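You operate a simulated robot arm through the tools that you are given. There is no shell and no other tool. Be economical: measure what you need, move in short steps, check, and stop when the job is done.

Carry out the task below with a simulated two-armed robot. There is one attempt and no reset: what you move stays moved.

Task
Set the switches as the pink card says and run the test.
Fine: switch the supply on for it and leave it on; the test has to pass.
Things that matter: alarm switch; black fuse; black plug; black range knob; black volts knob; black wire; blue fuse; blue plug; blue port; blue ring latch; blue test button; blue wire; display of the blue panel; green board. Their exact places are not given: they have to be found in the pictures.

The check looks at the end state, three seconds after you hand in, the way a careful person would. Anything else that was tipped, shoved, dropped, spilled or broken makes it a failure.

Robot
Two 7-joint arms with fingered hands on one trunk, on a carriage that runs on a rail from [-0.001, 0.783] to [0.001, -1.097] (x, y) and turns from -517 to -184 degrees about z. Base frame: it is fixed where the carriage stands at the start and does not move with it; the origin is on the floor, on the carriage's upright axis, x ahead of it, y to its left, z up; the surface under the hand at the start is at about z = 0.76. Units: m, degrees, N and s.
The left shoulder is at the start at [0.07, 0.188, 1.248], the right one opposite. With the tool pointing down near the work surface each hand reaches from about 0.1 to 0.8 m from the robot's upright axis, wherever it stands, measured 20 degrees to its own side. Places, roughly: alarm switch [0.6, 0, 0.8]; black range knob [0.5, 0, 0.8]; black volts knob [0.8, -0.2, 0.9]; blue port [0.7, 0.7, 0.8]; blue ring latch [0.7, 0.4, 0.8]; blue test button [0.6, 0.1, 0.8]; display of the blue panel [0.7, 0.1, 0.8]; heat switch [0.6, -0.1, 0.8]; left board slot of the blue case [0.7, 0.7, 0.8]; left fuse holder [0.6, 0.7, 0.8]; middle fuse holder [0.6, 0.7, 0.8]; open blue case [0.6, 0.5, 0.8]; pink card [0.9, -0.3, 0.9]; port marked volt [0.7, 0.4, 0.8]; pump switch [0.6, 0, 0.8]; red meter knob [0.8, 0, 0.9]. Payload 4 kg a hand.
Tool frame (each hand has its own): the origin (TCP) lies between the finger pads and is the grasp point; the fingertips stand 0.026 m ahead of it; z points along the fingers, y is the line along which they close. Largest opening 0.132 m; the body of the gripper starts 0.073 m behind the TCP. The gripper is a hand of 4 fingers: y runs from the thumb to the fingers, the wrist lies at [0, 0, -0.224] in the tool frame.
Orientation is that of the tool frame in the base frame, as a unit quaternion [x, y, z, w]. With the fingers straight down and closing along the base's y, the tool's x points along the base's -x, its y along +y and its z along -z.

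Tools
- The arms move only by the tool step_arm. It takes "left_increments", "right_increments" or both (then of equal length, played together; a hand with none holds still); each is one flat list of numbers, 6 for each row, row after row: the shift along the tool's x, y, z in mm, then the turn, a rotation vector about the tool's x, y, z in degrees. In form: [x, y, z, rx, ry, rz, x, y, z, rx, ry, rz, ...]. A call has 1 to 12 rows; each row shifts and turns the commanded pose from where the row before left it, along the tool's axes as they then stand. A row lasts 0.2 s, in which the tool goes at most 0.05 m and 8.6 degrees; a call with a longer step from one row to the next is refused whole. A pose out of reach is approached as far as the arm can. The call stops where the force on the tool passes 40 N (or 10 N more than at its start, if that is more) or the arm is blocked; 0.2 s more then pass. In this call time passes only in rows, and 0.2 s behind the last. The reply holds the time, the measured pose of the TCP, the force on the tool along the base axes, the opening and the grip force, in the units named above and with some noise, with the torque about the TCP (base axes, N m) and any sound that the robot's microphone picked up.
- Cameras (640 x 400 px; columns grow to the right, rows downward): "scene" is now at [0.134, 0.0055, 1.4663]; the picture's right is [0.09, -1.00, 0.00], its down [-0.68, -0.06, -0.73] and it looks along [0.73, 0.07, -0.68] (base axes); focal length 260 px, centre (320, 200). "left" rides on the left gripper at [-0.073, 0.006, -0.094] in its tool frame; the picture's right is [-0.08, -1.00, 0.00], its down [0.78, -0.06, -0.62] and it looks along [0.62, -0.05, 0.79] (tool axes); focal length 230 px, centre (320, 200). "right" rides on the right gripper at [0.073, 0.006, -0.094] in its tool frame; the picture's right is [-0.08, 1.00, 0.00], its down [-0.78, -0.06, -0.62] and it looks along [-0.62, -0.05, 0.79] (tool axes); focal length 230 px, centre (320, 200).
- capture(camera): a new picture of that camera. No time passes.
- slide_trunk(by): slides the trunk up (or, below 0, down) by that many m; the arms and the scene camera ride with it, the base frame stays. It gives what a move gives, with no picture.
- roll_base(legs): drives the robot by 1 to 6 legs, each [ahead, left, turn to the left] in m, m and degrees, along the robot's own axes; the way and the turn of a leg run together, so that a leg with both is an arc; at most 1.5 m and 180 degrees a leg. The arms and the cameras ride along, it lands a little off, and it stops where it bumps. It keeps to its track: a leg is cut to what the track allows. It gives what a move gives.
- set_fingers(finger1, finger2, finger3, thumb_bend, hand): sets how far each is bent, from 0 (flat) to 1 (curled in); at 0.3 the hand is open as for a grip, at 0.7 the pads meet at the TCP. One left out holds its place. A second passes; each finger stops where it meets its share of the squeeze, and holds until it gets a number again. It is the only way to open and close the hand. It gives what a move gives, with no picture; readings hold the bend of each and the force on the fingers (four entries, about 0 where the hand has none), thumb and palm.
- pan_tilt(pan, tilt): turns the head with the scene camera to pan (to the left, within 86 degrees either way) and tilt (down, from -29 to 69), counted from straight ahead of the robot. It gives what a move gives.
- point_at(camera, pixels): for up to 12 pixels [column, row] of the newest picture of that camera ("zoom" is the newest enlarged one), the place [x, y, z] in the base frame of the surface seen there, good to about 0.002 m. No time passes.
- zoom(camera, box): a new picture of the part [left, top, right, bottom] of that camera's present view, enlarged. No time passes.
- sign_off(): hands the job in; it is judged then, once.

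Go step by step. Measure first, check grasps and placings, and put right what went wrong. The budget is 80 turns and 78 pictures, counting those below and the enlarged ones. Unless the task says otherwise, let go and move clear before handing in, and close with one line.

The tools are called as a command line: name --argument value ..., lists and objects as JSON in quotes. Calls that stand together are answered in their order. step_arm: Moves the arms, as the interface text tells. Its arguments: {"type":"object","properties":{"left_increments":{"type":"array"},"right_increments":{"type":"array"}},"required":[]} The other tools are called the same way: slide_trunk (by) slides the trunk up or down; set_fingers (finger1, finger2, finger3, thumb_bend, hand) moves the fingers one by one; roll_base (legs) drives the base; pan_tilt (pan, tilt) turns the head that bears the scene camera; capture (camera) takes a picture; point_at (camera, pixels) gives the place of the surface under pixels of a picture; zoom (camera, box) takes an enlarged picture of a part of a camera's view; sign_off () hands the job in.

At the start:

```text
t: 0.0
left_eef_pos: [0.6499, 0.2482, 1.1247]
left_tcp_rot: [0.0, 1.0, 0.0, 0.0]
left_wrist_force: [0.4, 0.1, -0.6]
left_moment: [0.03, 0.01, -0.01]
left_grip_width: 0.1317
left_grasp_force: 0.1
left_shape: jaw
left_bend: [0.3, 0.3, 0.3, 0.3]
left_finger forces: [0.0, 0.1, 0.0, 0.1, 0.0, 0.1]
right_eef_pos: [0.5486, -0.3467, 1.193]
right_tcp_rot: [0.002, 1.0, 0.0, -0.001]
right_wrist_force: [0.1, -0.3, 0.0]
right_moment: [0.02, -0.02, 0.02]
right_grip_width: 0.1318
right_grasp_force: 0.1
right_shape: jaw
right_bend: [0.3, 0.3, 0.3, 0.3]
right_finger forces: [0.0, 0.0, 0.0, 0.0, 0.1, 0.1]
trunk travel left (down, up): [-0.725, 0.215]
robot x, y, heading: [-0.0015, 0.0013, -0.2]
head pan, tilt: [5.3, 42.8]
```

scene: 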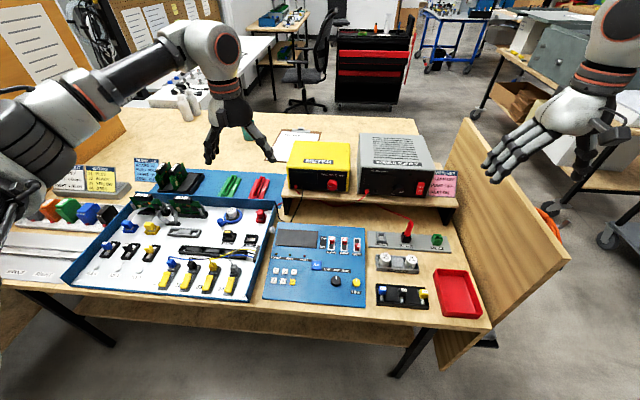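
right: 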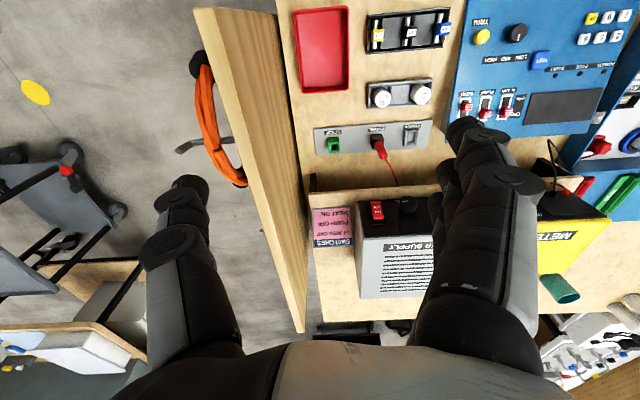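
left: 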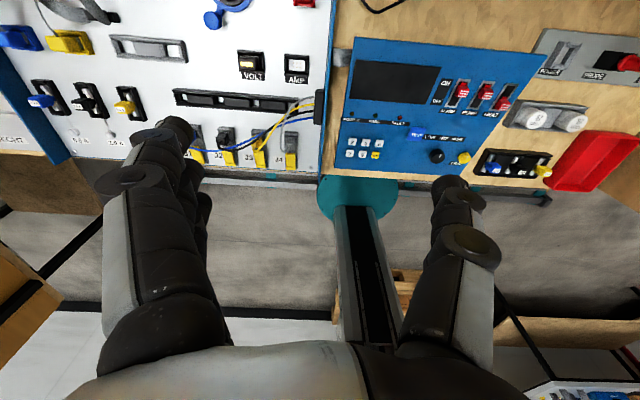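

The pink card is at about (443,183) in the scene, the blue panel at (318,265). I zoom in on both, and on the supply.

zoom --camera "scene" --box '[410, 160, 474, 200]'

zoom --camera "scene" --box '[260, 215, 380, 310]'

zoom --camera "scene" --box '[280, 130, 460, 250]'

zoom --camera "right" --box '[300, 180, 440, 270]'

zoom --camera "scene" --box '[30, 140, 190, 240]'

```text
10.00 times, centred on (442, 180) of scene
```

zoom: 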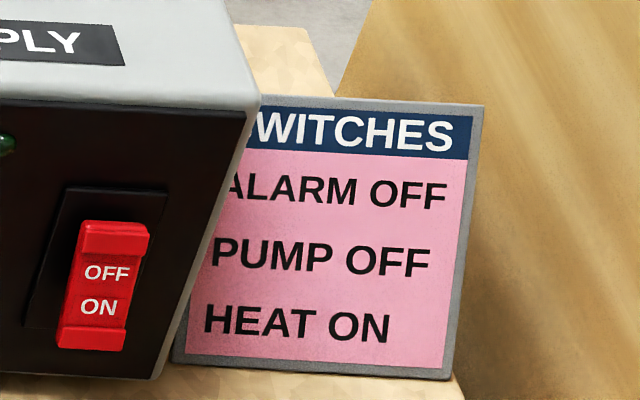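

```text
4.21 times, centred on (320, 262) of scene
```

zoom: 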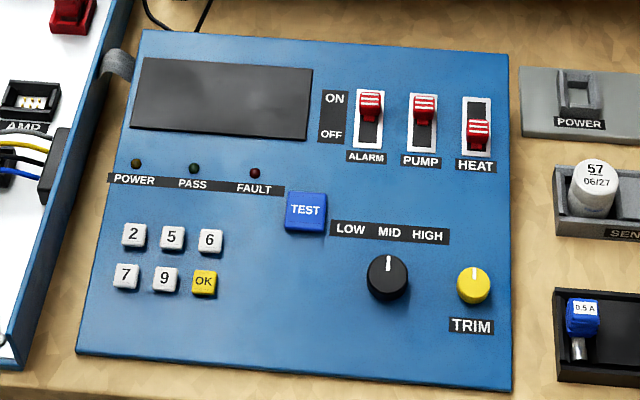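

```text
3.33 times, centred on (370, 190) of scene
```

zoom: 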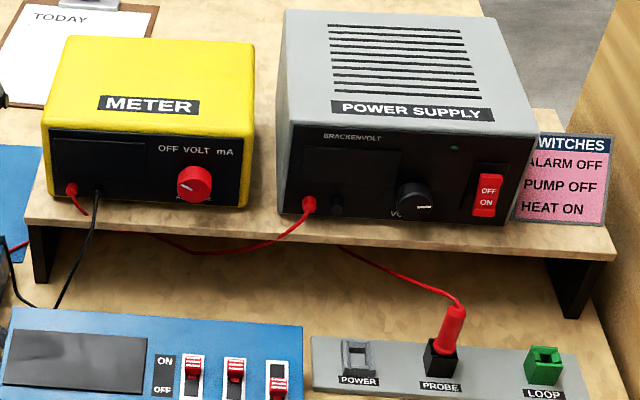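

```text
4.44 times, centred on (370, 225) of right
```

zoom: 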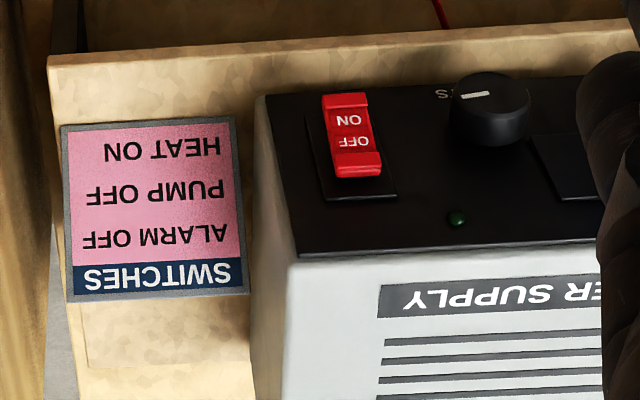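

```text
4.00 times, centred on (110, 190) of scene
```

zoom: 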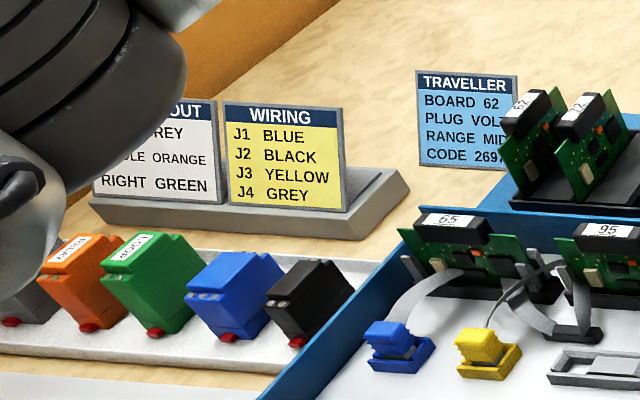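

The card says ALARM OFF, PUMP OFF, HEAT ON; the panel has alarm and pump ON, heat OFF. I measure the levers, the button and the supply rocker.

zoom --camera "scene" --box '[312, 225, 376, 265]'

point_at --camera "scene" --pixels '[[332, 245], [345, 245], [358, 250], [276, 225], [370, 230], [275, 295], [365, 300], [317, 266], [419, 186], [419, 192], [418, 180], [405, 180]]'

```text
10.00 times, centred on (344, 245) of scene
```

zoom: 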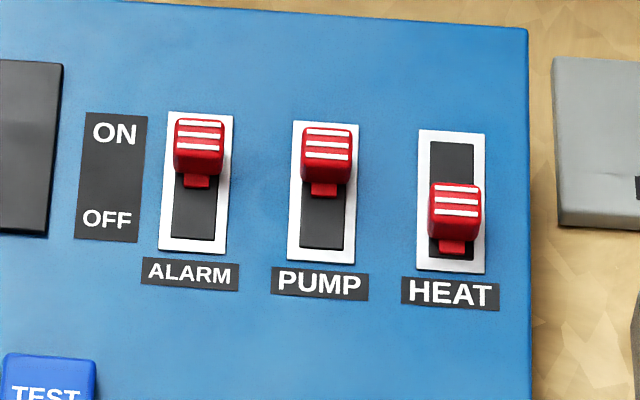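

```text
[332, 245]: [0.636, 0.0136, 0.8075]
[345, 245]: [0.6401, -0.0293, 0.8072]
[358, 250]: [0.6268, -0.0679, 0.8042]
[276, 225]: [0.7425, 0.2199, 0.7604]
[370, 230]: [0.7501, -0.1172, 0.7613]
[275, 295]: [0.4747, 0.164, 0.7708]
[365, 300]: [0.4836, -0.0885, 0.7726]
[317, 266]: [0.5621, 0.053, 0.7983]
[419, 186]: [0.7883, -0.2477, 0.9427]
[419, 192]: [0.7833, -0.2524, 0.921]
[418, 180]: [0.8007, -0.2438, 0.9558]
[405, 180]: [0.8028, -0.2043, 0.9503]
```

I measure the lever and slot details in the enlarged picture.

point_at --camera "zoom" --pixels '[[200, 125], [200, 150], [200, 168], [195, 230], [326, 140], [320, 235], [452, 155], [457, 195], [455, 225], [400, 340], [250, 180], [40, 360]]'

zoom --camera "left" --box '[420, 60, 532, 130]'

zoom --camera "right" --box '[440, 70, 552, 140]'

```text
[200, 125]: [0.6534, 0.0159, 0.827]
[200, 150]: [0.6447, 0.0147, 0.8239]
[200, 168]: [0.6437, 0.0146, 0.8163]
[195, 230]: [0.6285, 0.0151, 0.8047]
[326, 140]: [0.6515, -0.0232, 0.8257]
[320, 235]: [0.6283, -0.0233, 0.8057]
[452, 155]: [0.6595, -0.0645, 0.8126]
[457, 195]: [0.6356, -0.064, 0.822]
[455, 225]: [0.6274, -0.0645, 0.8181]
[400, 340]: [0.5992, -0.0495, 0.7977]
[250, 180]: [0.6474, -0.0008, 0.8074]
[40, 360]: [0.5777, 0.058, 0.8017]
```

```text
5.71 times, centred on (476, 95) of left
```

zoom: 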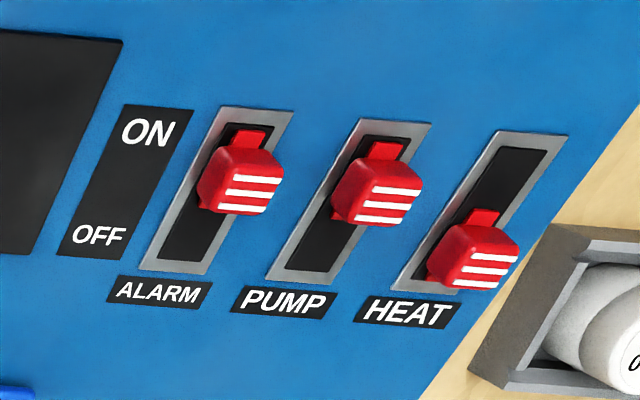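

```text
5.71 times, centred on (496, 105) of right
```

zoom: 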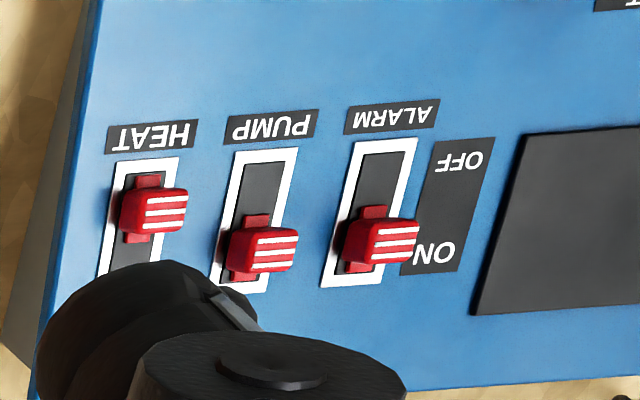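

I shape the right hand into a pointer: one finger and the thumb together, the other two curled in, and look at it.

set_fingers --hand "right" --finger1 1 --finger2 0.7 --finger3 1 --thumb_bend 0.7

capture --camera "right"

capture --camera "scene"

```text
t: 1.0
left_eef_pos: [0.6509, 0.248, 1.1255]
left_tcp_rot: [0.0, 1.0, 0.0, 0.0]
left_wrist_force: [0.1, -0.3, -0.5]
left_moment: [-0.02, -0.01, -0.01]
left_grip_width: 0.1318
left_grasp_force: 0.1
left_shape: jaw
left_bend: [0.3, 0.3, 0.3, 0.3]
left_finger forces: [0.0, 0.1, 0.1, 0.0, 0.0, 0.0]
right_eef_pos: [0.5477, -0.3471, 1.1928]
right_tcp_rot: [0.001, 1.0, 0.0, 0.0]
right_wrist_force: [-0.2, -0.7, 0.4]
right_moment: [-0.02, 0.0, 0.0]
right_grip_width: 0.0389
right_grasp_force: 0.0
right_shape: fingers
right_bend: [1.0, 0.7, 1.0, 0.7]
right_finger forces: [0.0, 0.0, 0.0, 0.0, 0.0, 0.0]
trunk travel left (down, up): [-0.725, 0.215]
robot x, y, heading: [0.0027, 0.0005, 0.2]
head pan, tilt: [5.3, 42.8]
```

```text
66 pictures are left
```

right: 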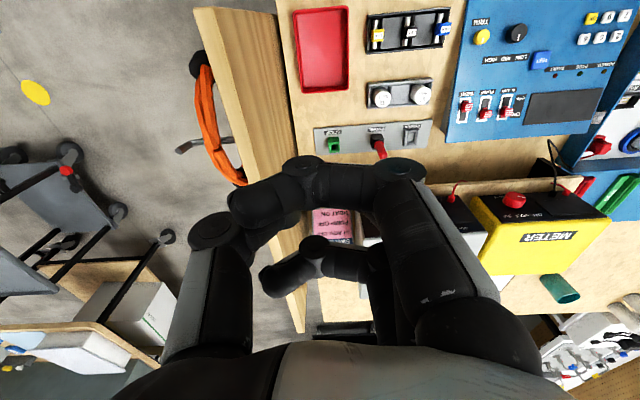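

```text
65 pictures are left
```

scene: 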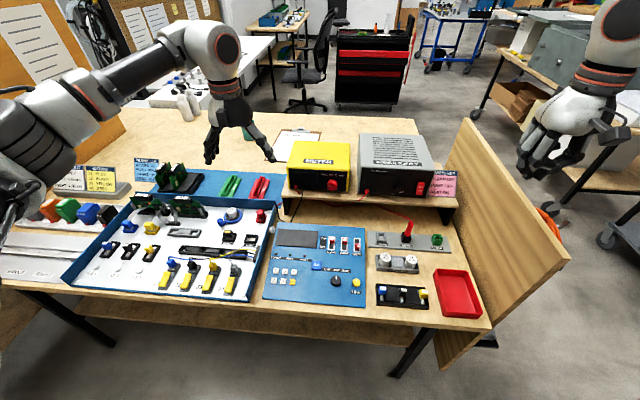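

I try a straight finger with the rest curled.

set_fingers --hand "right" --finger1 1 --finger2 0.3 --finger3 1 --thumb_bend 1

capture --camera "right"

zoom --camera "scene" --box '[480, 70, 640, 190]'

```text
t: 2.0
left_eef_pos: [0.6502, 0.2492, 1.1248]
left_tcp_rot: [0.0, 1.0, 0.0, 0.001]
left_wrist_force: [0.0, 0.0, 0.1]
left_moment: [0.03, 0.03, -0.02]
left_grip_width: 0.1318
left_grasp_force: 0.0
left_shape: jaw
left_bend: [0.3, 0.3, 0.3, 0.3]
left_finger forces: [0.0, 0.0, 0.0, 0.0, 0.0, 0.0]
right_eef_pos: [0.5488, -0.3459, 1.1925]
right_tcp_rot: [0.001, 1.0, 0.0, 0.0]
right_wrist_force: [0.3, -1.1, -0.5]
right_moment: [-0.01, -0.01, 0.01]
right_grip_width: 0.0393
right_grasp_force: 0.0
right_shape: fingers
right_bend: [1.0, 0.3, 1.0, 1.0]
right_finger forces: [0.0, 0.1, 0.0, 0.0, 0.1, 0.0]
trunk travel left (down, up): [-0.725, 0.215]
robot x, y, heading: [-0.0013, 0.0006, -0.1]
head pan, tilt: [5.3, 42.8]
```

```text
64 pictures are left
```

right: 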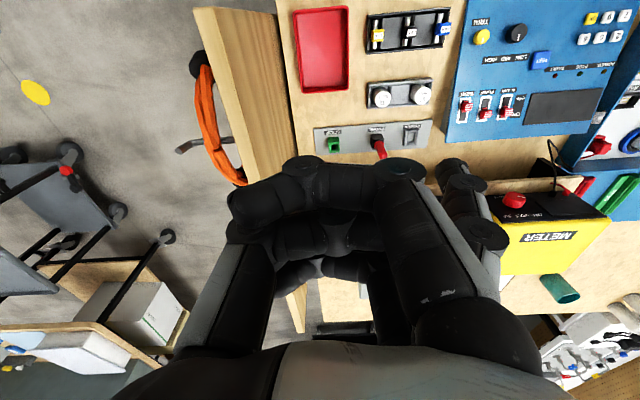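

```text
3.33 times, centred on (560, 130) of scene
```

zoom: 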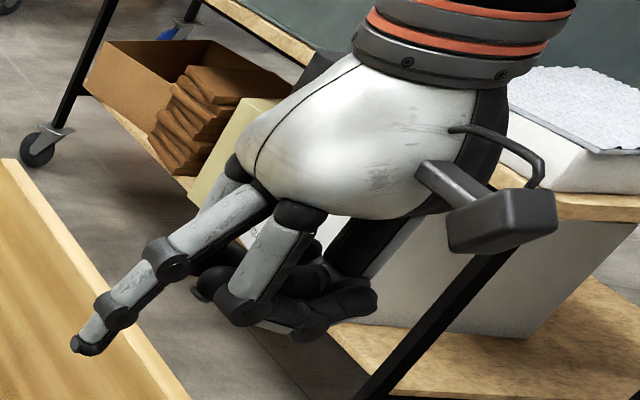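

The straight finger protrudes clearly. I bring it to 0.45 and measure its tip.

set_fingers --hand "right" --finger2 0.45

zoom --camera "scene" --box '[480, 70, 640, 190]'

```text
t: 3.0
left_eef_pos: [0.6498, 0.2475, 1.1251]
left_tcp_rot: [0.0, 1.0, 0.0, 0.0]
left_wrist_force: [-0.8, -0.3, -0.3]
left_moment: [0.02, -0.01, -0.01]
left_grip_width: 0.1319
left_grasp_force: 0.1
left_shape: jaw
left_bend: [0.3, 0.3, 0.3, 0.3]
left_finger forces: [0.1, 0.0, 0.0, 0.0, 0.1, 0.0]
right_eef_pos: [0.5486, -0.346, 1.1924]
right_tcp_rot: [0.001, 1.0, 0.0, 0.001]
right_wrist_force: [0.5, -0.2, 0.4]
right_moment: [0.01, -0.02, -0.03]
right_grip_width: 0.039
right_grasp_force: 0.0
right_shape: fingers
right_bend: [1.0, 0.45, 1.0, 1.0]
right_finger forces: [0.1, 0.0, 0.1, 0.0, 0.0, 0.1]
trunk travel left (down, up): [-0.725, 0.215]
robot x, y, heading: [0.0001, -0.0022, -0.0]
head pan, tilt: [5.3, 42.8]
```

```text
3.33 times, centred on (560, 130) of scene
```

zoom: 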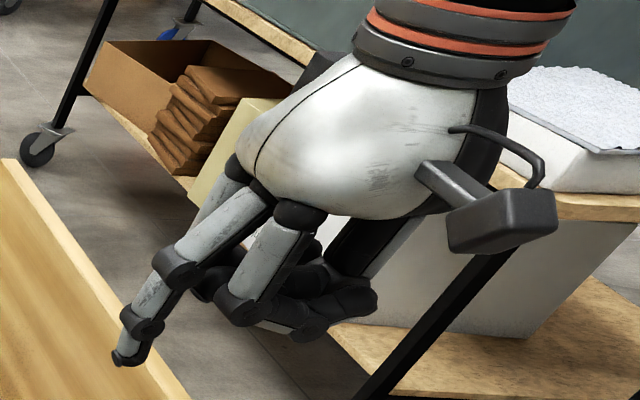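

point_at --camera "zoom" --pixels '[[127, 357], [145, 322], [175, 258], [140, 345], [245, 300], [325, 318], [305, 312]]'

```text
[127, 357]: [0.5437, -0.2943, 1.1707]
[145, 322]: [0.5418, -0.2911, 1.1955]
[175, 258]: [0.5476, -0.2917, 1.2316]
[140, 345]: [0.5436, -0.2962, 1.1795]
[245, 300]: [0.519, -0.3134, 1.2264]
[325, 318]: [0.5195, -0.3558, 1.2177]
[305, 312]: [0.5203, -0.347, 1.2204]
```

The tip sits about 45 mm to +y and 26 mm below the TCP. I move the right hand to above and behind the alarm lever.

step_arm --right_increments '[-13.3, 31.6, 26.8, 0, 0, 0, -13.3, 31.6, 26.8, 0, 0, 0, -13.3, 31.6, 26.8, 0, 0, 0, -13.3, 31.6, 26.8, 0, 0, 0, -13.3, 31.6, 26.8, 0, 0, 0, -13.3, 31.6, 26.8, 0, 0, 0, -13.3, 31.6, 26.8, 0, 0, 0, -13.3, 31.6, 26.8, 0, 0, 0, -13.3, 31.6, 26.8, 0, 0, 0, -13.3, 31.6, 26.8, 0, 0, 0]'

capture --camera "right"

capture --camera "scene"

```text
t: 5.2
left_eef_pos: [0.6506, 0.2494, 1.1239]
left_tcp_rot: [0.0, 1.0, -0.001, 0.0]
left_wrist_force: [0.0, 1.1, -0.1]
left_moment: [-0.03, -0.01, 0.02]
left_grip_width: 0.1317
left_grasp_force: 0.1
left_shape: jaw
left_bend: [0.3, 0.3, 0.3, 0.3]
left_finger forces: [0.0, 0.0, 0.0, 0.0, 0.1, 0.0]
right_eef_pos: [0.6817, -0.0307, 0.9266]
right_tcp_rot: [0.0, 1.0, -0.002, 0.0]
right_wrist_force: [-0.4, 0.5, 0.3]
right_moment: [0.03, 0.01, 0.01]
right_grip_width: 0.0395
right_grasp_force: 0.0
right_shape: fingers
right_bend: [1.0, 0.45, 1.0, 1.0]
right_finger forces: [0.0, 0.0, 0.0, 0.0, 0.0, 0.1]
trunk travel left (down, up): [-0.725, 0.215]
robot x, y, heading: [-0.0027, 0.0011, -0.1]
head pan, tilt: [5.3, 42.8]
```

```text
61 pictures are left
```

right: 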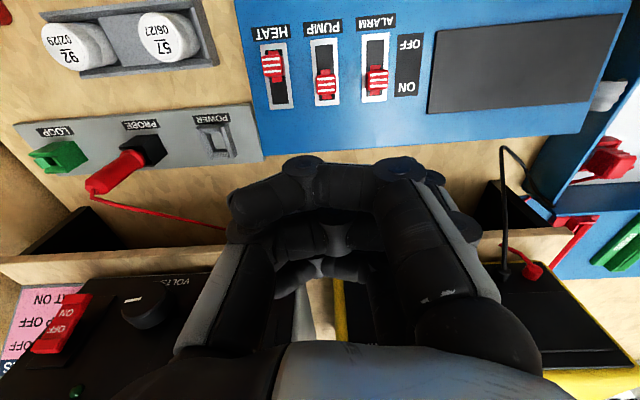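

```text
60 pictures are left
```

scene: 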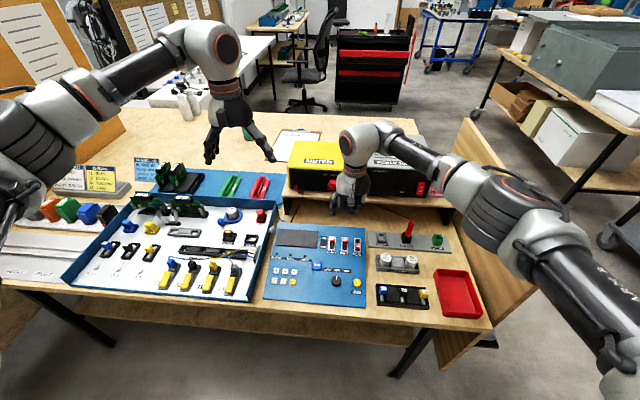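

zoom --camera "scene" --box '[300, 160, 396, 260]'

```text
4.00 times, centred on (348, 210) of scene
```

zoom: 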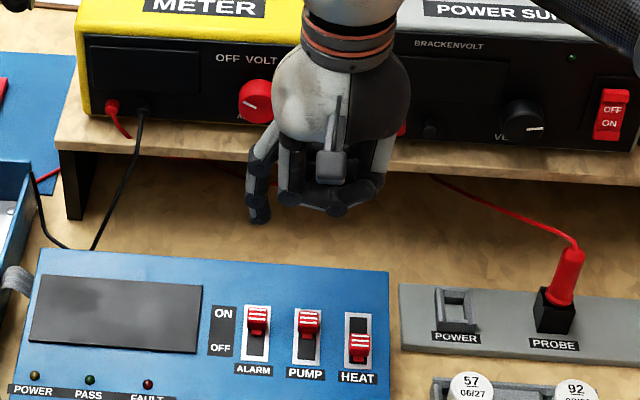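

point_at --camera "zoom" --pixels '[[258, 216], [260, 208], [336, 208], [258, 200], [370, 190], [255, 262]]'

```text
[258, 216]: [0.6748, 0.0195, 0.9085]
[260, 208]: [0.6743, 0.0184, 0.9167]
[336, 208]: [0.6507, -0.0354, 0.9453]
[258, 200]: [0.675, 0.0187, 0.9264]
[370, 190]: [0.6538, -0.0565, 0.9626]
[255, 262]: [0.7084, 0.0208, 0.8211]
```

The tip is at about (0.682, 0.0185, 0.905). I lower it behind the alarm lever.

step_arm --right_increments '[0, -4, 30, 0, 0, 0, 0, 0, 30, 0, 0, 0, 0, 0, 15, 0, 0, 0, 0, 0, 8, 0, 0, 0]'

zoom --camera "scene" --box '[312, 220, 376, 260]'

zoom --camera "right" --box '[240, 0, 480, 200]'

```text
t: 6.2
left_eef_pos: [0.6483, 0.2482, 1.1254]
left_tcp_rot: [0.001, 1.0, 0.0, 0.001]
left_wrist_force: [-0.1, -0.6, -0.5]
left_moment: [-0.01, -0.01, 0.02]
left_grip_width: 0.1319
left_grasp_force: 0.2
left_shape: jaw
left_bend: [0.3, 0.3, 0.3, 0.3]
left_finger forces: [0.0, 0.0, 0.0, 0.1, 0.1, 0.0]
right_eef_pos: [0.6807, -0.0341, 0.8475]
right_tcp_rot: [0.001, 1.0, 0.001, 0.002]
right_wrist_force: [0.0, -0.6, 10.4]
right_moment: [0.49, -0.12, -0.1]
right_grip_width: 0.0395
right_grasp_force: 4.4
right_shape: fingers
right_bend: [1.0, 0.46, 1.0, 1.0]
right_finger forces: [0.0, 9.4, 0.0, 0.0, 0.0, 0.0]
trunk travel left (down, up): [-0.725, 0.215]
robot x, y, heading: [0.0006, -0.0005, -0.0]
head pan, tilt: [5.3, 42.8]
```

```text
10.00 times, centred on (344, 240) of scene
```

zoom: 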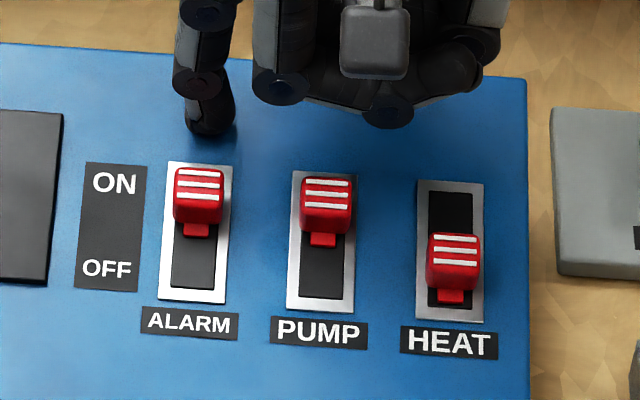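

```text
2.00 times, centred on (360, 100) of right
```

zoom: 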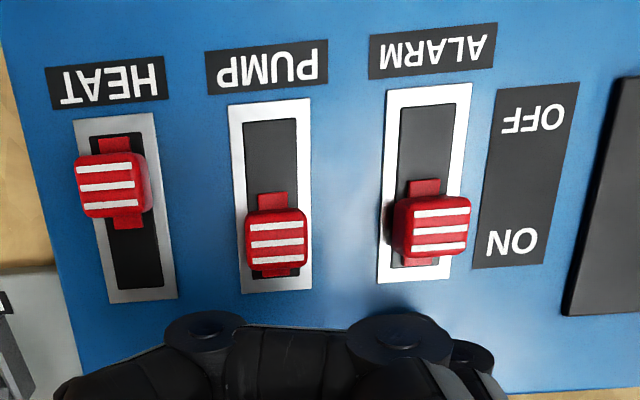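

The tip just touches the panel (10 N). I lift 4 mm, then slide along the panel towards OFF.

step_arm --right_increments '[0, 2, -4, 0, 0, 0, 8, 0, 1.8, 0, 0, 0, 7, 0, 1.6, 0, 0, 0, 6, 0, 1.3, 0, 0, 0, 6, 0, 1.3, 0, 0, 0]'

zoom --camera "right" --box '[240, 0, 480, 200]'

zoom --camera "scene" --box '[312, 220, 376, 260]'

```text
t: 7.4
left_eef_pos: [0.6476, 0.2481, 1.126]
left_tcp_rot: [0.0, 1.0, 0.0, 0.001]
left_wrist_force: [-0.5, -1.2, -0.2]
left_moment: [0.0, 0.0, 0.01]
left_grip_width: 0.1319
left_grasp_force: 0.1
left_shape: jaw
left_bend: [0.3, 0.3, 0.3, 0.3]
left_finger forces: [0.1, 0.0, 0.0, 0.1, 0.1, 0.0]
right_eef_pos: [0.6532, -0.0334, 0.8435]
right_tcp_rot: [0.0, 1.0, 0.001, 0.001]
right_wrist_force: [0.9, -2.7, 18.0]
right_moment: [0.99, -0.1, -0.07]
right_grip_width: 0.0393
right_grasp_force: 9.2
right_shape: fingers
right_bend: [1.0, 0.45, 1.0, 1.0]
right_finger forces: [0.0, 17.3, 0.1, 0.1, 0.0, 0.0]
trunk travel left (down, up): [-0.725, 0.215]
robot x, y, heading: [-0.0015, 0.0028, -0.0]
head pan, tilt: [5.3, 42.8]
```

```text
2.00 times, centred on (360, 100) of right
```

zoom: 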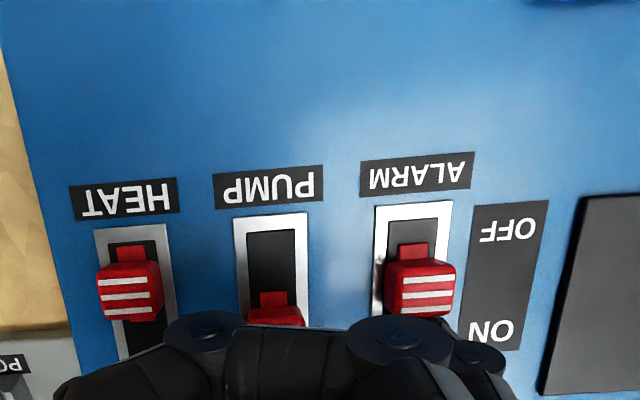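

```text
10.00 times, centred on (344, 240) of scene
```

zoom: 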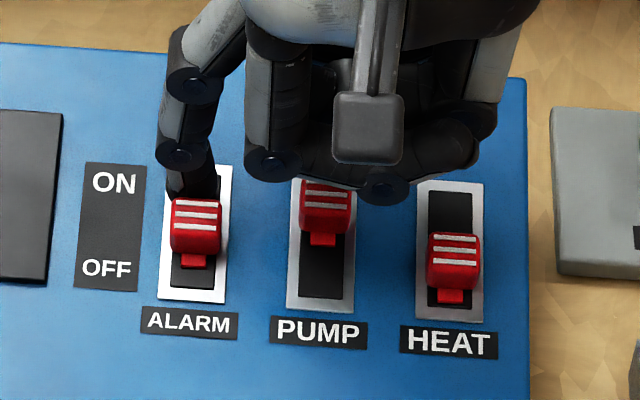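

The alarm lever has moved about half way; I lighten the press and push on about 9 mm.

step_arm --right_increments '[0, 0, -2, 0, 0, 0, 5, 0, 1.1, 0, 0, 0, 4, 0, 0.8, 0, 0, 0, 1, 0, 0, 0, 0, 0]'

zoom --camera "scene" --box '[312, 220, 376, 260]'

```text
t: 8.4
left_eef_pos: [0.6505, 0.2485, 1.1238]
left_tcp_rot: [0.0, 1.0, 0.0, 0.0]
left_wrist_force: [-1.0, -0.7, 0.1]
left_moment: [0.02, 0.0, -0.02]
left_grip_width: 0.1318
left_grasp_force: 0.0
left_shape: jaw
left_bend: [0.3, 0.3, 0.3, 0.3]
left_finger forces: [0.1, 0.1, 0.1, 0.1, 0.1, 0.0]
right_eef_pos: [0.6464, -0.0316, 0.8395]
right_tcp_rot: [0.001, 1.0, 0.0, 0.001]
right_wrist_force: [4.5, 1.7, 3.4]
right_moment: [0.16, -0.1, -0.17]
right_grip_width: 0.0391
right_grasp_force: 3.3
right_shape: fingers
right_bend: [1.0, 0.43, 1.0, 1.0]
right_finger forces: [0.0, 5.8, 0.1, 0.0, 0.0, 0.1]
trunk travel left (down, up): [-0.725, 0.215]
robot x, y, heading: [0.0023, -0.0026, 0.1]
head pan, tilt: [5.3, 42.8]
```

```text
10.00 times, centred on (344, 240) of scene
```

zoom: 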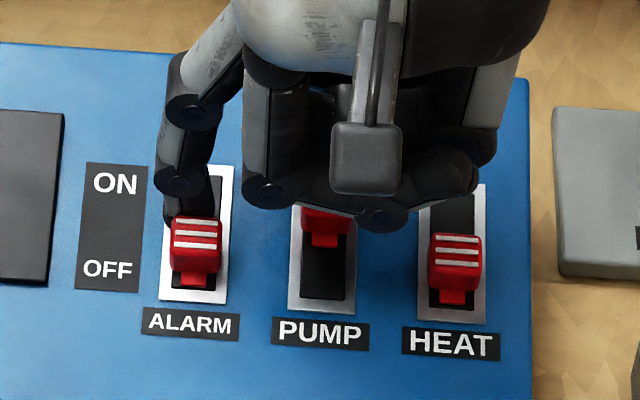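

Alarm is now OFF. Next, the pump: lift, go behind the pump lever, lower and push.

step_arm --right_increments '[-2, 0, -30, 0, 0, 0, -32, -20, 0, 0, 0, 0, 0, -19, 0, 0, 0, 0, 0, 0, 18, 0, 0, 0, 8, 0, 1, 0, 0, 0, 7, 0, 1.6, 0, 0, 0, 6, 0, 1.3, 0, 0, 0, 6, 0, 1.3, 0, 0, 0, 5, 0, 1.1, 0, 0, 0, 4, 0, 0.8, 0, 0, 0]'

zoom --camera "scene" --box '[312, 220, 376, 260]'

```text
t: 10.6
left_eef_pos: [0.6516, 0.2484, 1.1245]
left_tcp_rot: [0.001, 1.0, 0.0, 0.0]
left_wrist_force: [0.0, -0.2, 0.8]
left_moment: [0.01, -0.01, 0.05]
left_grip_width: 0.1315
left_grasp_force: 0.0
left_shape: jaw
left_bend: [0.3, 0.3, 0.3, 0.3]
left_finger forces: [0.0, 0.0, 0.0, 0.1, 0.1, 0.1]
right_eef_pos: [0.6444, -0.0705, 0.8464]
right_tcp_rot: [0.001, 1.0, 0.0, 0.0]
right_wrist_force: [5.4, -1.1, 3.1]
right_moment: [0.1, -0.16, -0.29]
right_grip_width: 0.0393
right_grasp_force: 3.1
right_shape: fingers
right_bend: [1.0, 0.45, 1.0, 1.0]
right_finger forces: [0.0, 5.7, 0.0, 0.0, 0.0, 0.0]
trunk travel left (down, up): [-0.725, 0.215]
robot x, y, heading: [-0.0023, 0.0005, 0.1]
head pan, tilt: [5.3, 42.8]
```

```text
10.00 times, centred on (344, 240) of scene
```

zoom: 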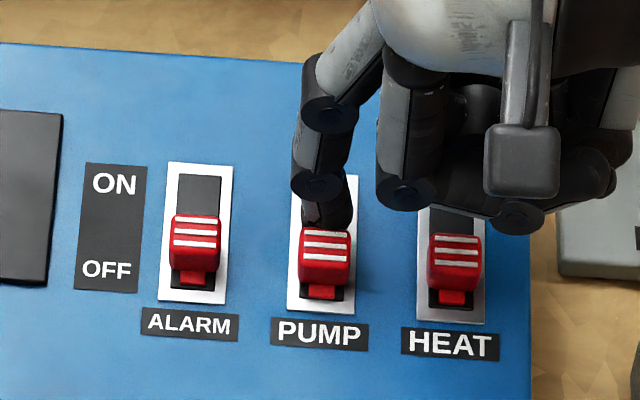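

Pump is OFF. Before the heat switch, I check the height of the things to its right.

step_arm --right_increments '[-2, 0, -30, 0, 0, 0, 0, 0, -20, 0, 0, 0]'

capture --camera "scene"

point_at --camera "scene" --pixels '[[384, 257], [409, 260], [383, 262], [407, 225], [383, 240], [335, 281]]'

```text
t: 11.2
left_eef_pos: [0.6505, 0.249, 1.1247]
left_tcp_rot: [0.0, 1.0, 0.0, 0.0]
left_wrist_force: [-0.6, 0.6, -0.1]
left_moment: [0.02, -0.04, 0.02]
left_grip_width: 0.1319
left_grasp_force: 0.0
left_shape: jaw
left_bend: [0.3, 0.3, 0.3, 0.3]
left_finger forces: [0.0, 0.0, 0.0, 0.1, 0.0, 0.1]
right_eef_pos: [0.6456, -0.073, 0.8946]
right_tcp_rot: [0.0, 1.0, 0.001, -0.001]
right_wrist_force: [-0.3, 0.2, -0.5]
right_moment: [0.02, 0.02, 0.0]
right_grip_width: 0.0392
right_grasp_force: 0.1
right_shape: fingers
right_bend: [1.0, 0.45, 1.0, 1.0]
right_finger forces: [0.0, 0.2, 0.1, 0.1, 0.1, 0.0]
trunk travel left (down, up): [-0.725, 0.215]
robot x, y, heading: [0.0013, 0.0008, 0.1]
head pan, tilt: [5.3, 42.8]
```

```text
52 pictures are left
```

scene: 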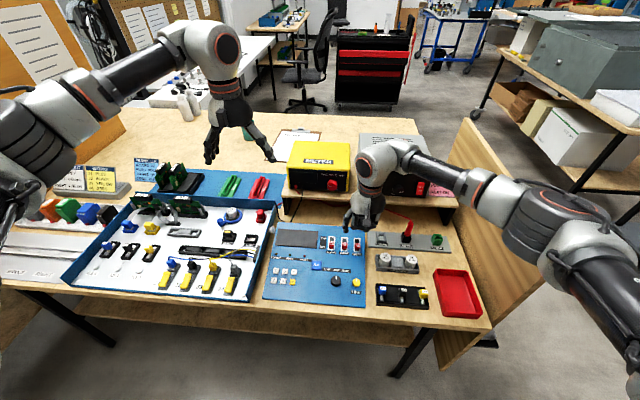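

```text
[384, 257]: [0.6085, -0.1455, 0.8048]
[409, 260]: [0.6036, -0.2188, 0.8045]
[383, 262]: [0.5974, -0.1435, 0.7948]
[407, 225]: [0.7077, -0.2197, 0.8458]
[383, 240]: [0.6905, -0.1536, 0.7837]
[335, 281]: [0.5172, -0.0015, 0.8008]
```

Nothing there is above 0.81 near the hand's path (the probe plug is far enough). I place the finger in front of the heat lever.

step_arm --right_increments '[20, -19, 0, 0, 0, 0, 20, -19, 0, 0, 0, 0, 0, 0, 30, 0, 0, 0, 0, 0, 26, 0, 0, 0]'

zoom --camera "right" --box '[200, 0, 520, 200]'

zoom --camera "scene" --box '[312, 220, 376, 260]'

```text
t: 12.2
left_eef_pos: [0.6499, 0.2484, 1.1255]
left_tcp_rot: [0.001, 1.0, 0.0, 0.0]
left_wrist_force: [-0.7, -0.7, 0.9]
left_moment: [0.01, -0.01, 0.01]
left_grip_width: 0.1319
left_grasp_force: 0.0
left_shape: jaw
left_bend: [0.3, 0.3, 0.3, 0.3]
left_finger forces: [0.0, 0.1, 0.0, 0.0, 0.0, 0.1]
right_eef_pos: [0.605, -0.1108, 0.8375]
right_tcp_rot: [0.0, 1.0, 0.002, 0.0]
right_wrist_force: [0.2, -0.4, 0.3]
right_moment: [0.01, 0.02, 0.0]
right_grip_width: 0.0394
right_grasp_force: 0.1
right_shape: fingers
right_bend: [1.0, 0.45, 1.0, 1.0]
right_finger forces: [0.0, 0.0, 0.1, 0.0, 0.1, 0.0]
trunk travel left (down, up): [-0.725, 0.215]
robot x, y, heading: [-0.0028, 0.0013, 0.1]
head pan, tilt: [5.3, 42.8]
```

```text
2.00 times, centred on (360, 100) of right
```

zoom: 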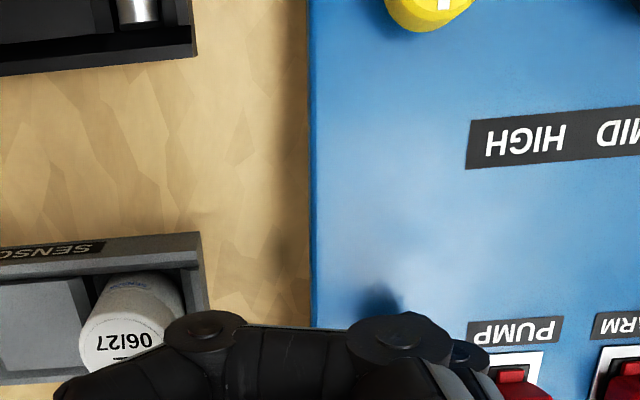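

```text
10.00 times, centred on (344, 240) of scene
```

zoom: 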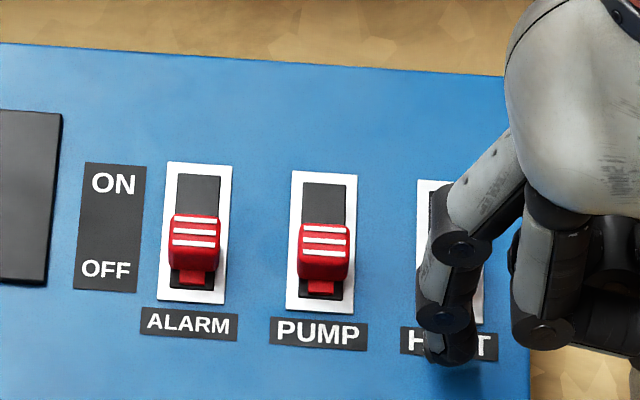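

The finger stands before the heat lever, clear of the panel. I push towards ON.

step_arm --right_increments '[-8, 0, -1.7, 0, 0, 0, -7, 0, -1.5, 0, 0, 0, -7, 0, -1.5, 0, 0, 0, -6, 0, -1.3, 0, 0, 0, -6, 0, -1.3, 0, 0, 0, -3, 0, -0.7, 0, 0, 0]'

zoom --camera "scene" --box '[312, 220, 376, 260]'

```text
t: 13.6
left_eef_pos: [0.6492, 0.2489, 1.1262]
left_tcp_rot: [0.0, 1.0, 0.0, 0.0]
left_wrist_force: [-0.1, 0.8, -1.1]
left_moment: [0.0, 0.03, 0.02]
left_grip_width: 0.1318
left_grasp_force: 0.0
left_shape: jaw
left_bend: [0.3, 0.3, 0.3, 0.3]
left_finger forces: [0.0, 0.0, 0.0, 0.0, 0.0, 0.1]
right_eef_pos: [0.6406, -0.1096, 0.8467]
right_tcp_rot: [0.0, 1.0, -0.001, -0.001]
right_wrist_force: [-15.2, 0.6, -4.4]
right_moment: [-0.19, 0.37, 0.73]
right_grip_width: 0.0394
right_grasp_force: 7.1
right_shape: fingers
right_bend: [1.0, 0.44, 1.0, 1.0]
right_finger forces: [0.0, 14.5, 0.1, 0.2, 0.1, 0.1]
trunk travel left (down, up): [-0.725, 0.215]
robot x, y, heading: [-0.0009, 0.0018, -0.1]
head pan, tilt: [5.3, 42.8]
```

```text
10.00 times, centred on (344, 240) of scene
```

zoom: 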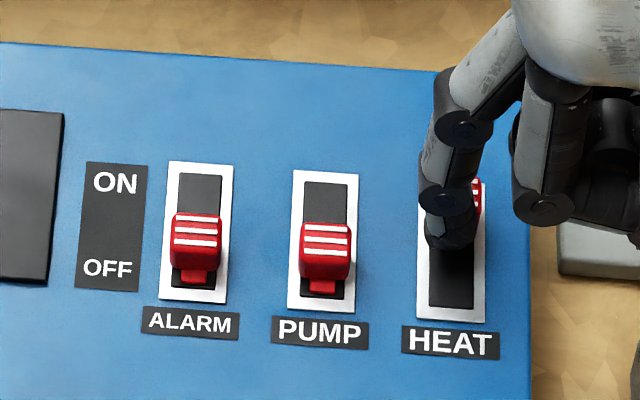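

The lever met its stop (15 N). I back off, lift clear and check; then I measure the supply, shelf edge, card and wooden side wall.

step_arm --right_increments '[4, 0, -2, 0, 0, 0, 0, 0, -40, 0, 0, 0, 10, 0, -40, 0, 0, 0, 30, -20, -30, 0, 0, 0, 30, -30, -20, 0, 0, 0, 30, -30, 0, 0, 0, 0]'

capture --camera "scene"

zoom --camera "scene" --box '[260, 215, 380, 310]'

zoom --camera "scene" --box '[380, 150, 480, 212]'

```text
t: 15.0
left_eef_pos: [0.65, 0.2473, 1.1262]
left_tcp_rot: [0.0, 1.0, 0.001, 0.0]
left_wrist_force: [0.8, -0.4, -0.8]
left_moment: [-0.01, 0.0, 0.04]
left_grip_width: 0.1319
left_grasp_force: 0.0
left_shape: jaw
left_bend: [0.3, 0.3, 0.3, 0.3]
left_finger forces: [0.1, 0.0, 0.0, 0.0, 0.1, 0.0]
right_eef_pos: [0.5354, -0.1938, 0.9776]
right_tcp_rot: [0.001, 1.0, 0.001, 0.001]
right_wrist_force: [-1.1, 0.2, 0.2]
right_moment: [0.01, 0.01, -0.02]
right_grip_width: 0.0391
right_grasp_force: 0.0
right_shape: fingers
right_bend: [1.0, 0.45, 1.0, 1.0]
right_finger forces: [0.0, 0.0, 0.0, 0.0, 0.0, 0.1]
trunk travel left (down, up): [-0.725, 0.215]
robot x, y, heading: [-0.0006, 0.0009, -0.2]
head pan, tilt: [5.3, 42.8]
```

```text
48 pictures are left
```

scene: 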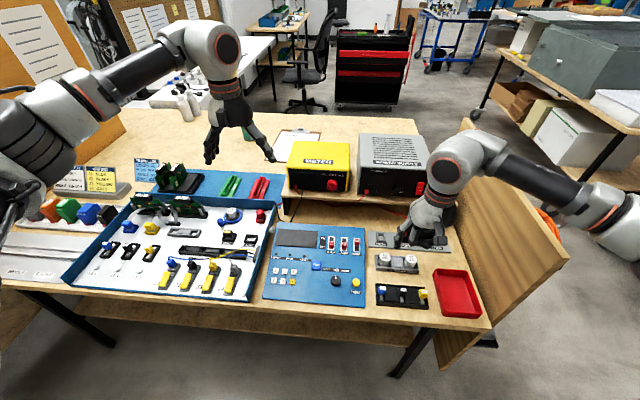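

```text
4.21 times, centred on (320, 262) of scene
```

zoom: 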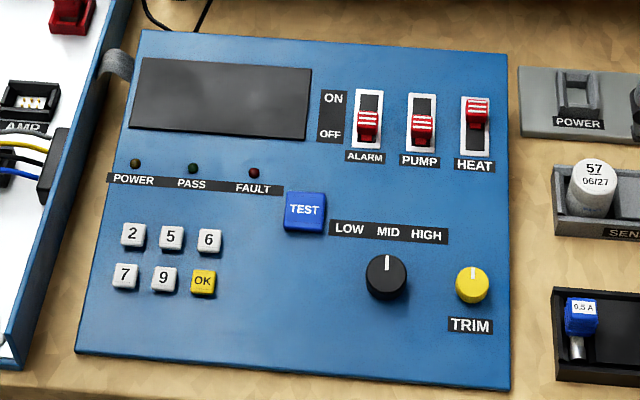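

```text
6.40 times, centred on (430, 181) of scene
```

zoom: 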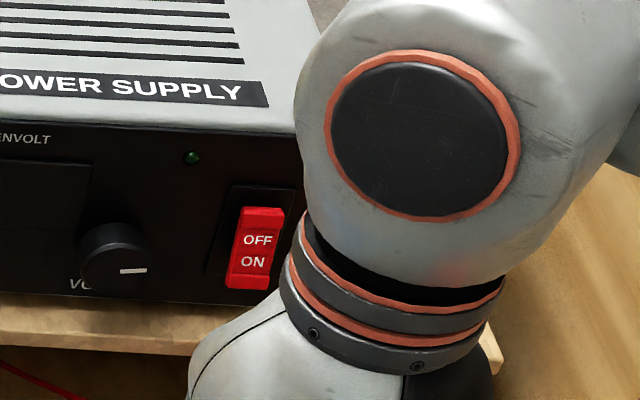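

All three switches now match the card (ALARM, PUMP down; HEAT up). I measure the rocker, the panel around it and the shelf.

point_at --camera "zoom" --pixels '[[263, 215], [258, 240], [253, 262], [246, 282], [232, 192], [215, 275], [170, 165], [170, 295], [170, 315], [170, 340], [262, 208], [243, 288]]'

point_at --camera "scene" --pixels '[[468, 125], [480, 160], [500, 200], [520, 240], [460, 240], [456, 165], [560, 255], [470, 200]]'

```text
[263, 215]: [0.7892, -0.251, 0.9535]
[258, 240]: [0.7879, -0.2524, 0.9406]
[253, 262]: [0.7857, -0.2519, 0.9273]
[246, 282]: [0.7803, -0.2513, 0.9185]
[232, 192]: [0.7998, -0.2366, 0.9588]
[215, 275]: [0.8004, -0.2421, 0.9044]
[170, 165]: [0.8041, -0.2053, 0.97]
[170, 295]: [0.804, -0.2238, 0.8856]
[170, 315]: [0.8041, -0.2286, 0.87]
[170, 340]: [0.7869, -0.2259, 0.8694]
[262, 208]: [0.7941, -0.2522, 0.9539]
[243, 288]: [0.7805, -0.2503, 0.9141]
```

```text
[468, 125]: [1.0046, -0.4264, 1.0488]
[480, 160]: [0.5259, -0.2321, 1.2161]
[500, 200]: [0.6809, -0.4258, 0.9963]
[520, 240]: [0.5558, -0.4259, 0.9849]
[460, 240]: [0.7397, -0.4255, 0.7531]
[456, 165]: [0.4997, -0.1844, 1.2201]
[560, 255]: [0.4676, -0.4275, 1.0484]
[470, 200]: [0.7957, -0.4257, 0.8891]
```

The rocker's ON end sticks out (x=0.780 at z=0.918), so the supply is off; the side wall is at y=-0.426. I go up and right, and pitch the hand forward by 50°.

step_arm --right_increments '[-15, -34.7, -17.3, 0, 0, 0, -15, -34.7, -17.3, 0, 0, 0, -15, -34.7, -17.3, 0, 0, 0, 0, 0, 0, 0, -8.4, 0, 0, 0, 0, 0, -8.4, 0, 0, 0, 0, 0, -8.4, 0, 0, 0, 0, 0, -8.4, 0, 0, 0, 0, 0, -8.4, 0, 0, 0, 0, 0, -8, 0]'

capture --camera "scene"

capture --camera "right"

```text
t: 17.0
left_eef_pos: [0.649, 0.2472, 1.1252]
left_tcp_rot: [0.0, 1.0, 0.0, 0.0]
left_wrist_force: [-0.4, 0.8, 0.5]
left_moment: [-0.02, -0.05, -0.02]
left_grip_width: 0.1315
left_grasp_force: 0.0
left_shape: jaw
left_bend: [0.3, 0.3, 0.3, 0.3]
left_finger forces: [0.0, 0.0, 0.0, 0.0, 0.1, 0.0]
right_eef_pos: [0.5827, -0.2926, 1.0301]
right_tcp_rot: [0.0, 0.905, 0.0, 0.425]
right_wrist_force: [0.3, 0.4, -0.7]
right_moment: [0.01, 0.02, 0.0]
right_grip_width: 0.0396
right_grasp_force: 0.0
right_shape: fingers
right_bend: [1.0, 0.45, 1.0, 1.0]
right_finger forces: [0.0, 0.0, 0.0, 0.0, 0.0, 0.1]
trunk travel left (down, up): [-0.725, 0.215]
robot x, y, heading: [-0.0019, -0.0003, -0.0]
head pan, tilt: [5.3, 42.8]
```

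```text
45 pictures are left
```

scene: 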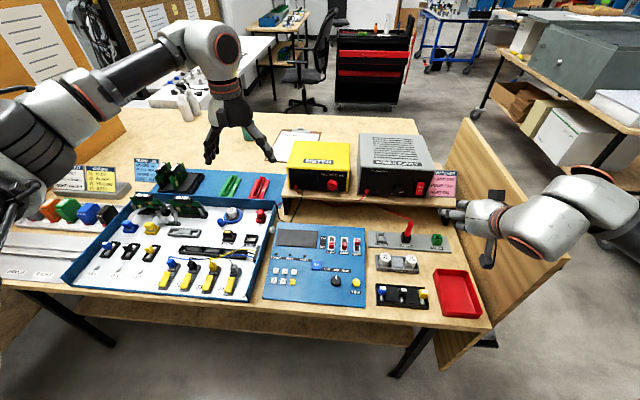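

```text
44 pictures are left
```

right: 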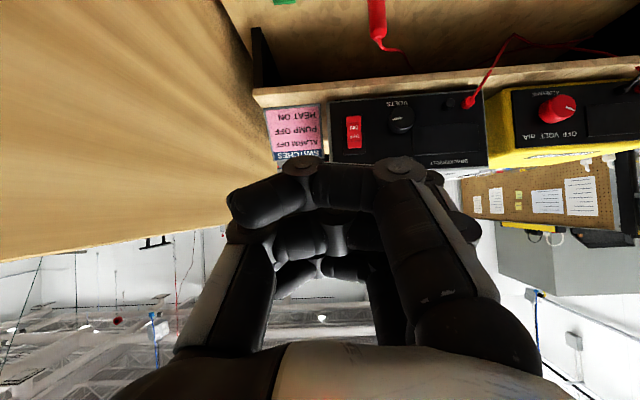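

point_at --camera "scene" --pixels '[[460, 215], [485, 215], [520, 225], [535, 245], [580, 200], [625, 200], [600, 225], [555, 245], [545, 180], [565, 258], [470, 120], [487, 262]]'

```text
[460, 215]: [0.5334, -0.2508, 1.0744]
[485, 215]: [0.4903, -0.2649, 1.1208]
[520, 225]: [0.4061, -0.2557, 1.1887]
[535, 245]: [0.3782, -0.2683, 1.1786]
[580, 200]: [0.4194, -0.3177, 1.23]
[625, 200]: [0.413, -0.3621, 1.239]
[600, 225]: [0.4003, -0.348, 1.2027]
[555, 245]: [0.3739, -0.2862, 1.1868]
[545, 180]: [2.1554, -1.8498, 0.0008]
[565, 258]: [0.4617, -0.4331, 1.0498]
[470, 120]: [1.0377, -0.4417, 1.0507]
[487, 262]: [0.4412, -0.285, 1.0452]
```

The forearm would come close to the side wall's top (z=1.05) when lowering. I raise the trunk 0.12 m so that the elbow stays higher.

slide_trunk --by 0.12

```text
t: 18.5
left_eef_pos: [0.6492, 0.2485, 1.246]
left_tcp_rot: [0.0, 1.0, 0.0, 0.0]
left_wrist_force: [1.2, -0.8, -0.5]
left_moment: [0.01, 0.02, 0.01]
left_grip_width: 0.1318
left_grasp_force: 0.1
left_shape: jaw
left_bend: [0.3, 0.3, 0.3, 0.3]
left_finger forces: [0.0, 0.0, 0.0, 0.0, 0.1, 0.0]
right_eef_pos: [0.5834, -0.2933, 1.1505]
right_tcp_rot: [0.0, 0.906, 0.001, 0.423]
right_wrist_force: [0.1, 0.9, 1.1]
right_moment: [-0.01, -0.01, 0.0]
right_grip_width: 0.0392
right_grasp_force: 0.1
right_shape: fingers
right_bend: [1.0, 0.45, 1.0, 1.0]
right_finger forces: [0.0, 0.0, 0.1, 0.0, 0.0, 0.0]
trunk travel left (down, up): [-0.845, 0.095]
robot x, y, heading: [0.0037, -0.0014, 0.3]
head pan, tilt: [5.3, 42.8]
```

step_arm --right_increments '[0, 0, 0, 0, 5, 0, 0, 0, 0, 0, 5, 0, 1.1, 0, 48, 0, 0, 0, 1.1, 0, 48, 0, 0, 0, 1.1, 0, 48, 0, 0, 0, 1.1, 0, 48, 0, 0, 0]'

capture --camera "scene"

capture --camera "right"

```text
t: 19.9
left_eef_pos: [0.6515, 0.249, 1.2437]
left_tcp_rot: [0.0, 1.0, 0.0, -0.001]
left_wrist_force: [1.6, -0.4, -0.5]
left_moment: [-0.02, 0.05, 0.01]
left_grip_width: 0.1317
left_grasp_force: 0.1
left_shape: jaw
left_bend: [0.3, 0.3, 0.3, 0.3]
left_finger forces: [0.0, 0.0, 0.1, 0.0, 0.0, 0.1]
right_eef_pos: [0.7087, -0.2945, 1.0028]
right_tcp_rot: [0.0, 0.939, 0.0, 0.343]
right_wrist_force: [0.4, 0.2, -0.6]
right_moment: [-0.01, 0.01, 0.03]
right_grip_width: 0.0395
right_grasp_force: 0.0
right_shape: fingers
right_bend: [1.0, 0.45, 1.0, 1.0]
right_finger forces: [0.1, 0.0, 0.1, 0.0, 0.0, 0.1]
trunk travel left (down, up): [-0.845, 0.095]
robot x, y, heading: [0.0013, -0.0, 0.0]
head pan, tilt: [5.3, 42.8]
```

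```text
43 pictures are left
```

scene: 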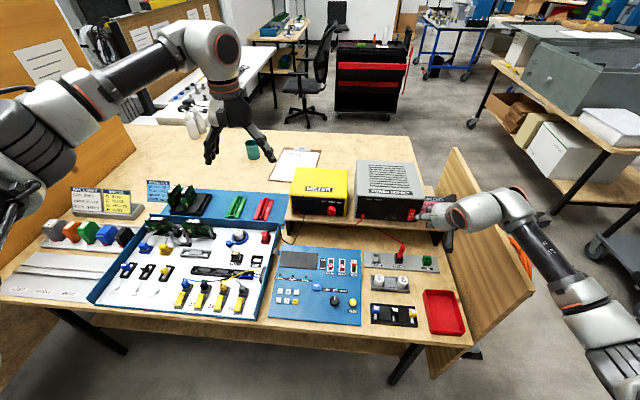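

```text
42 pictures are left
```

right: 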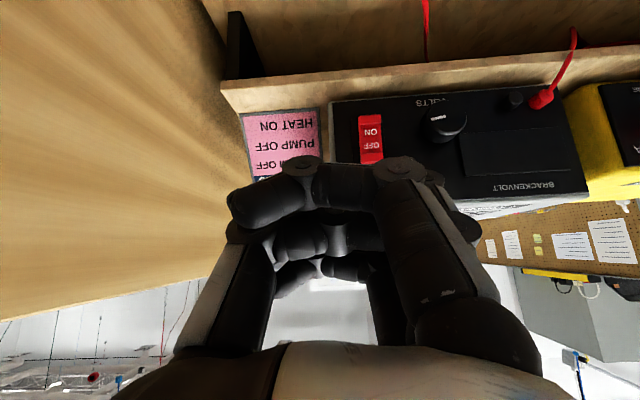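

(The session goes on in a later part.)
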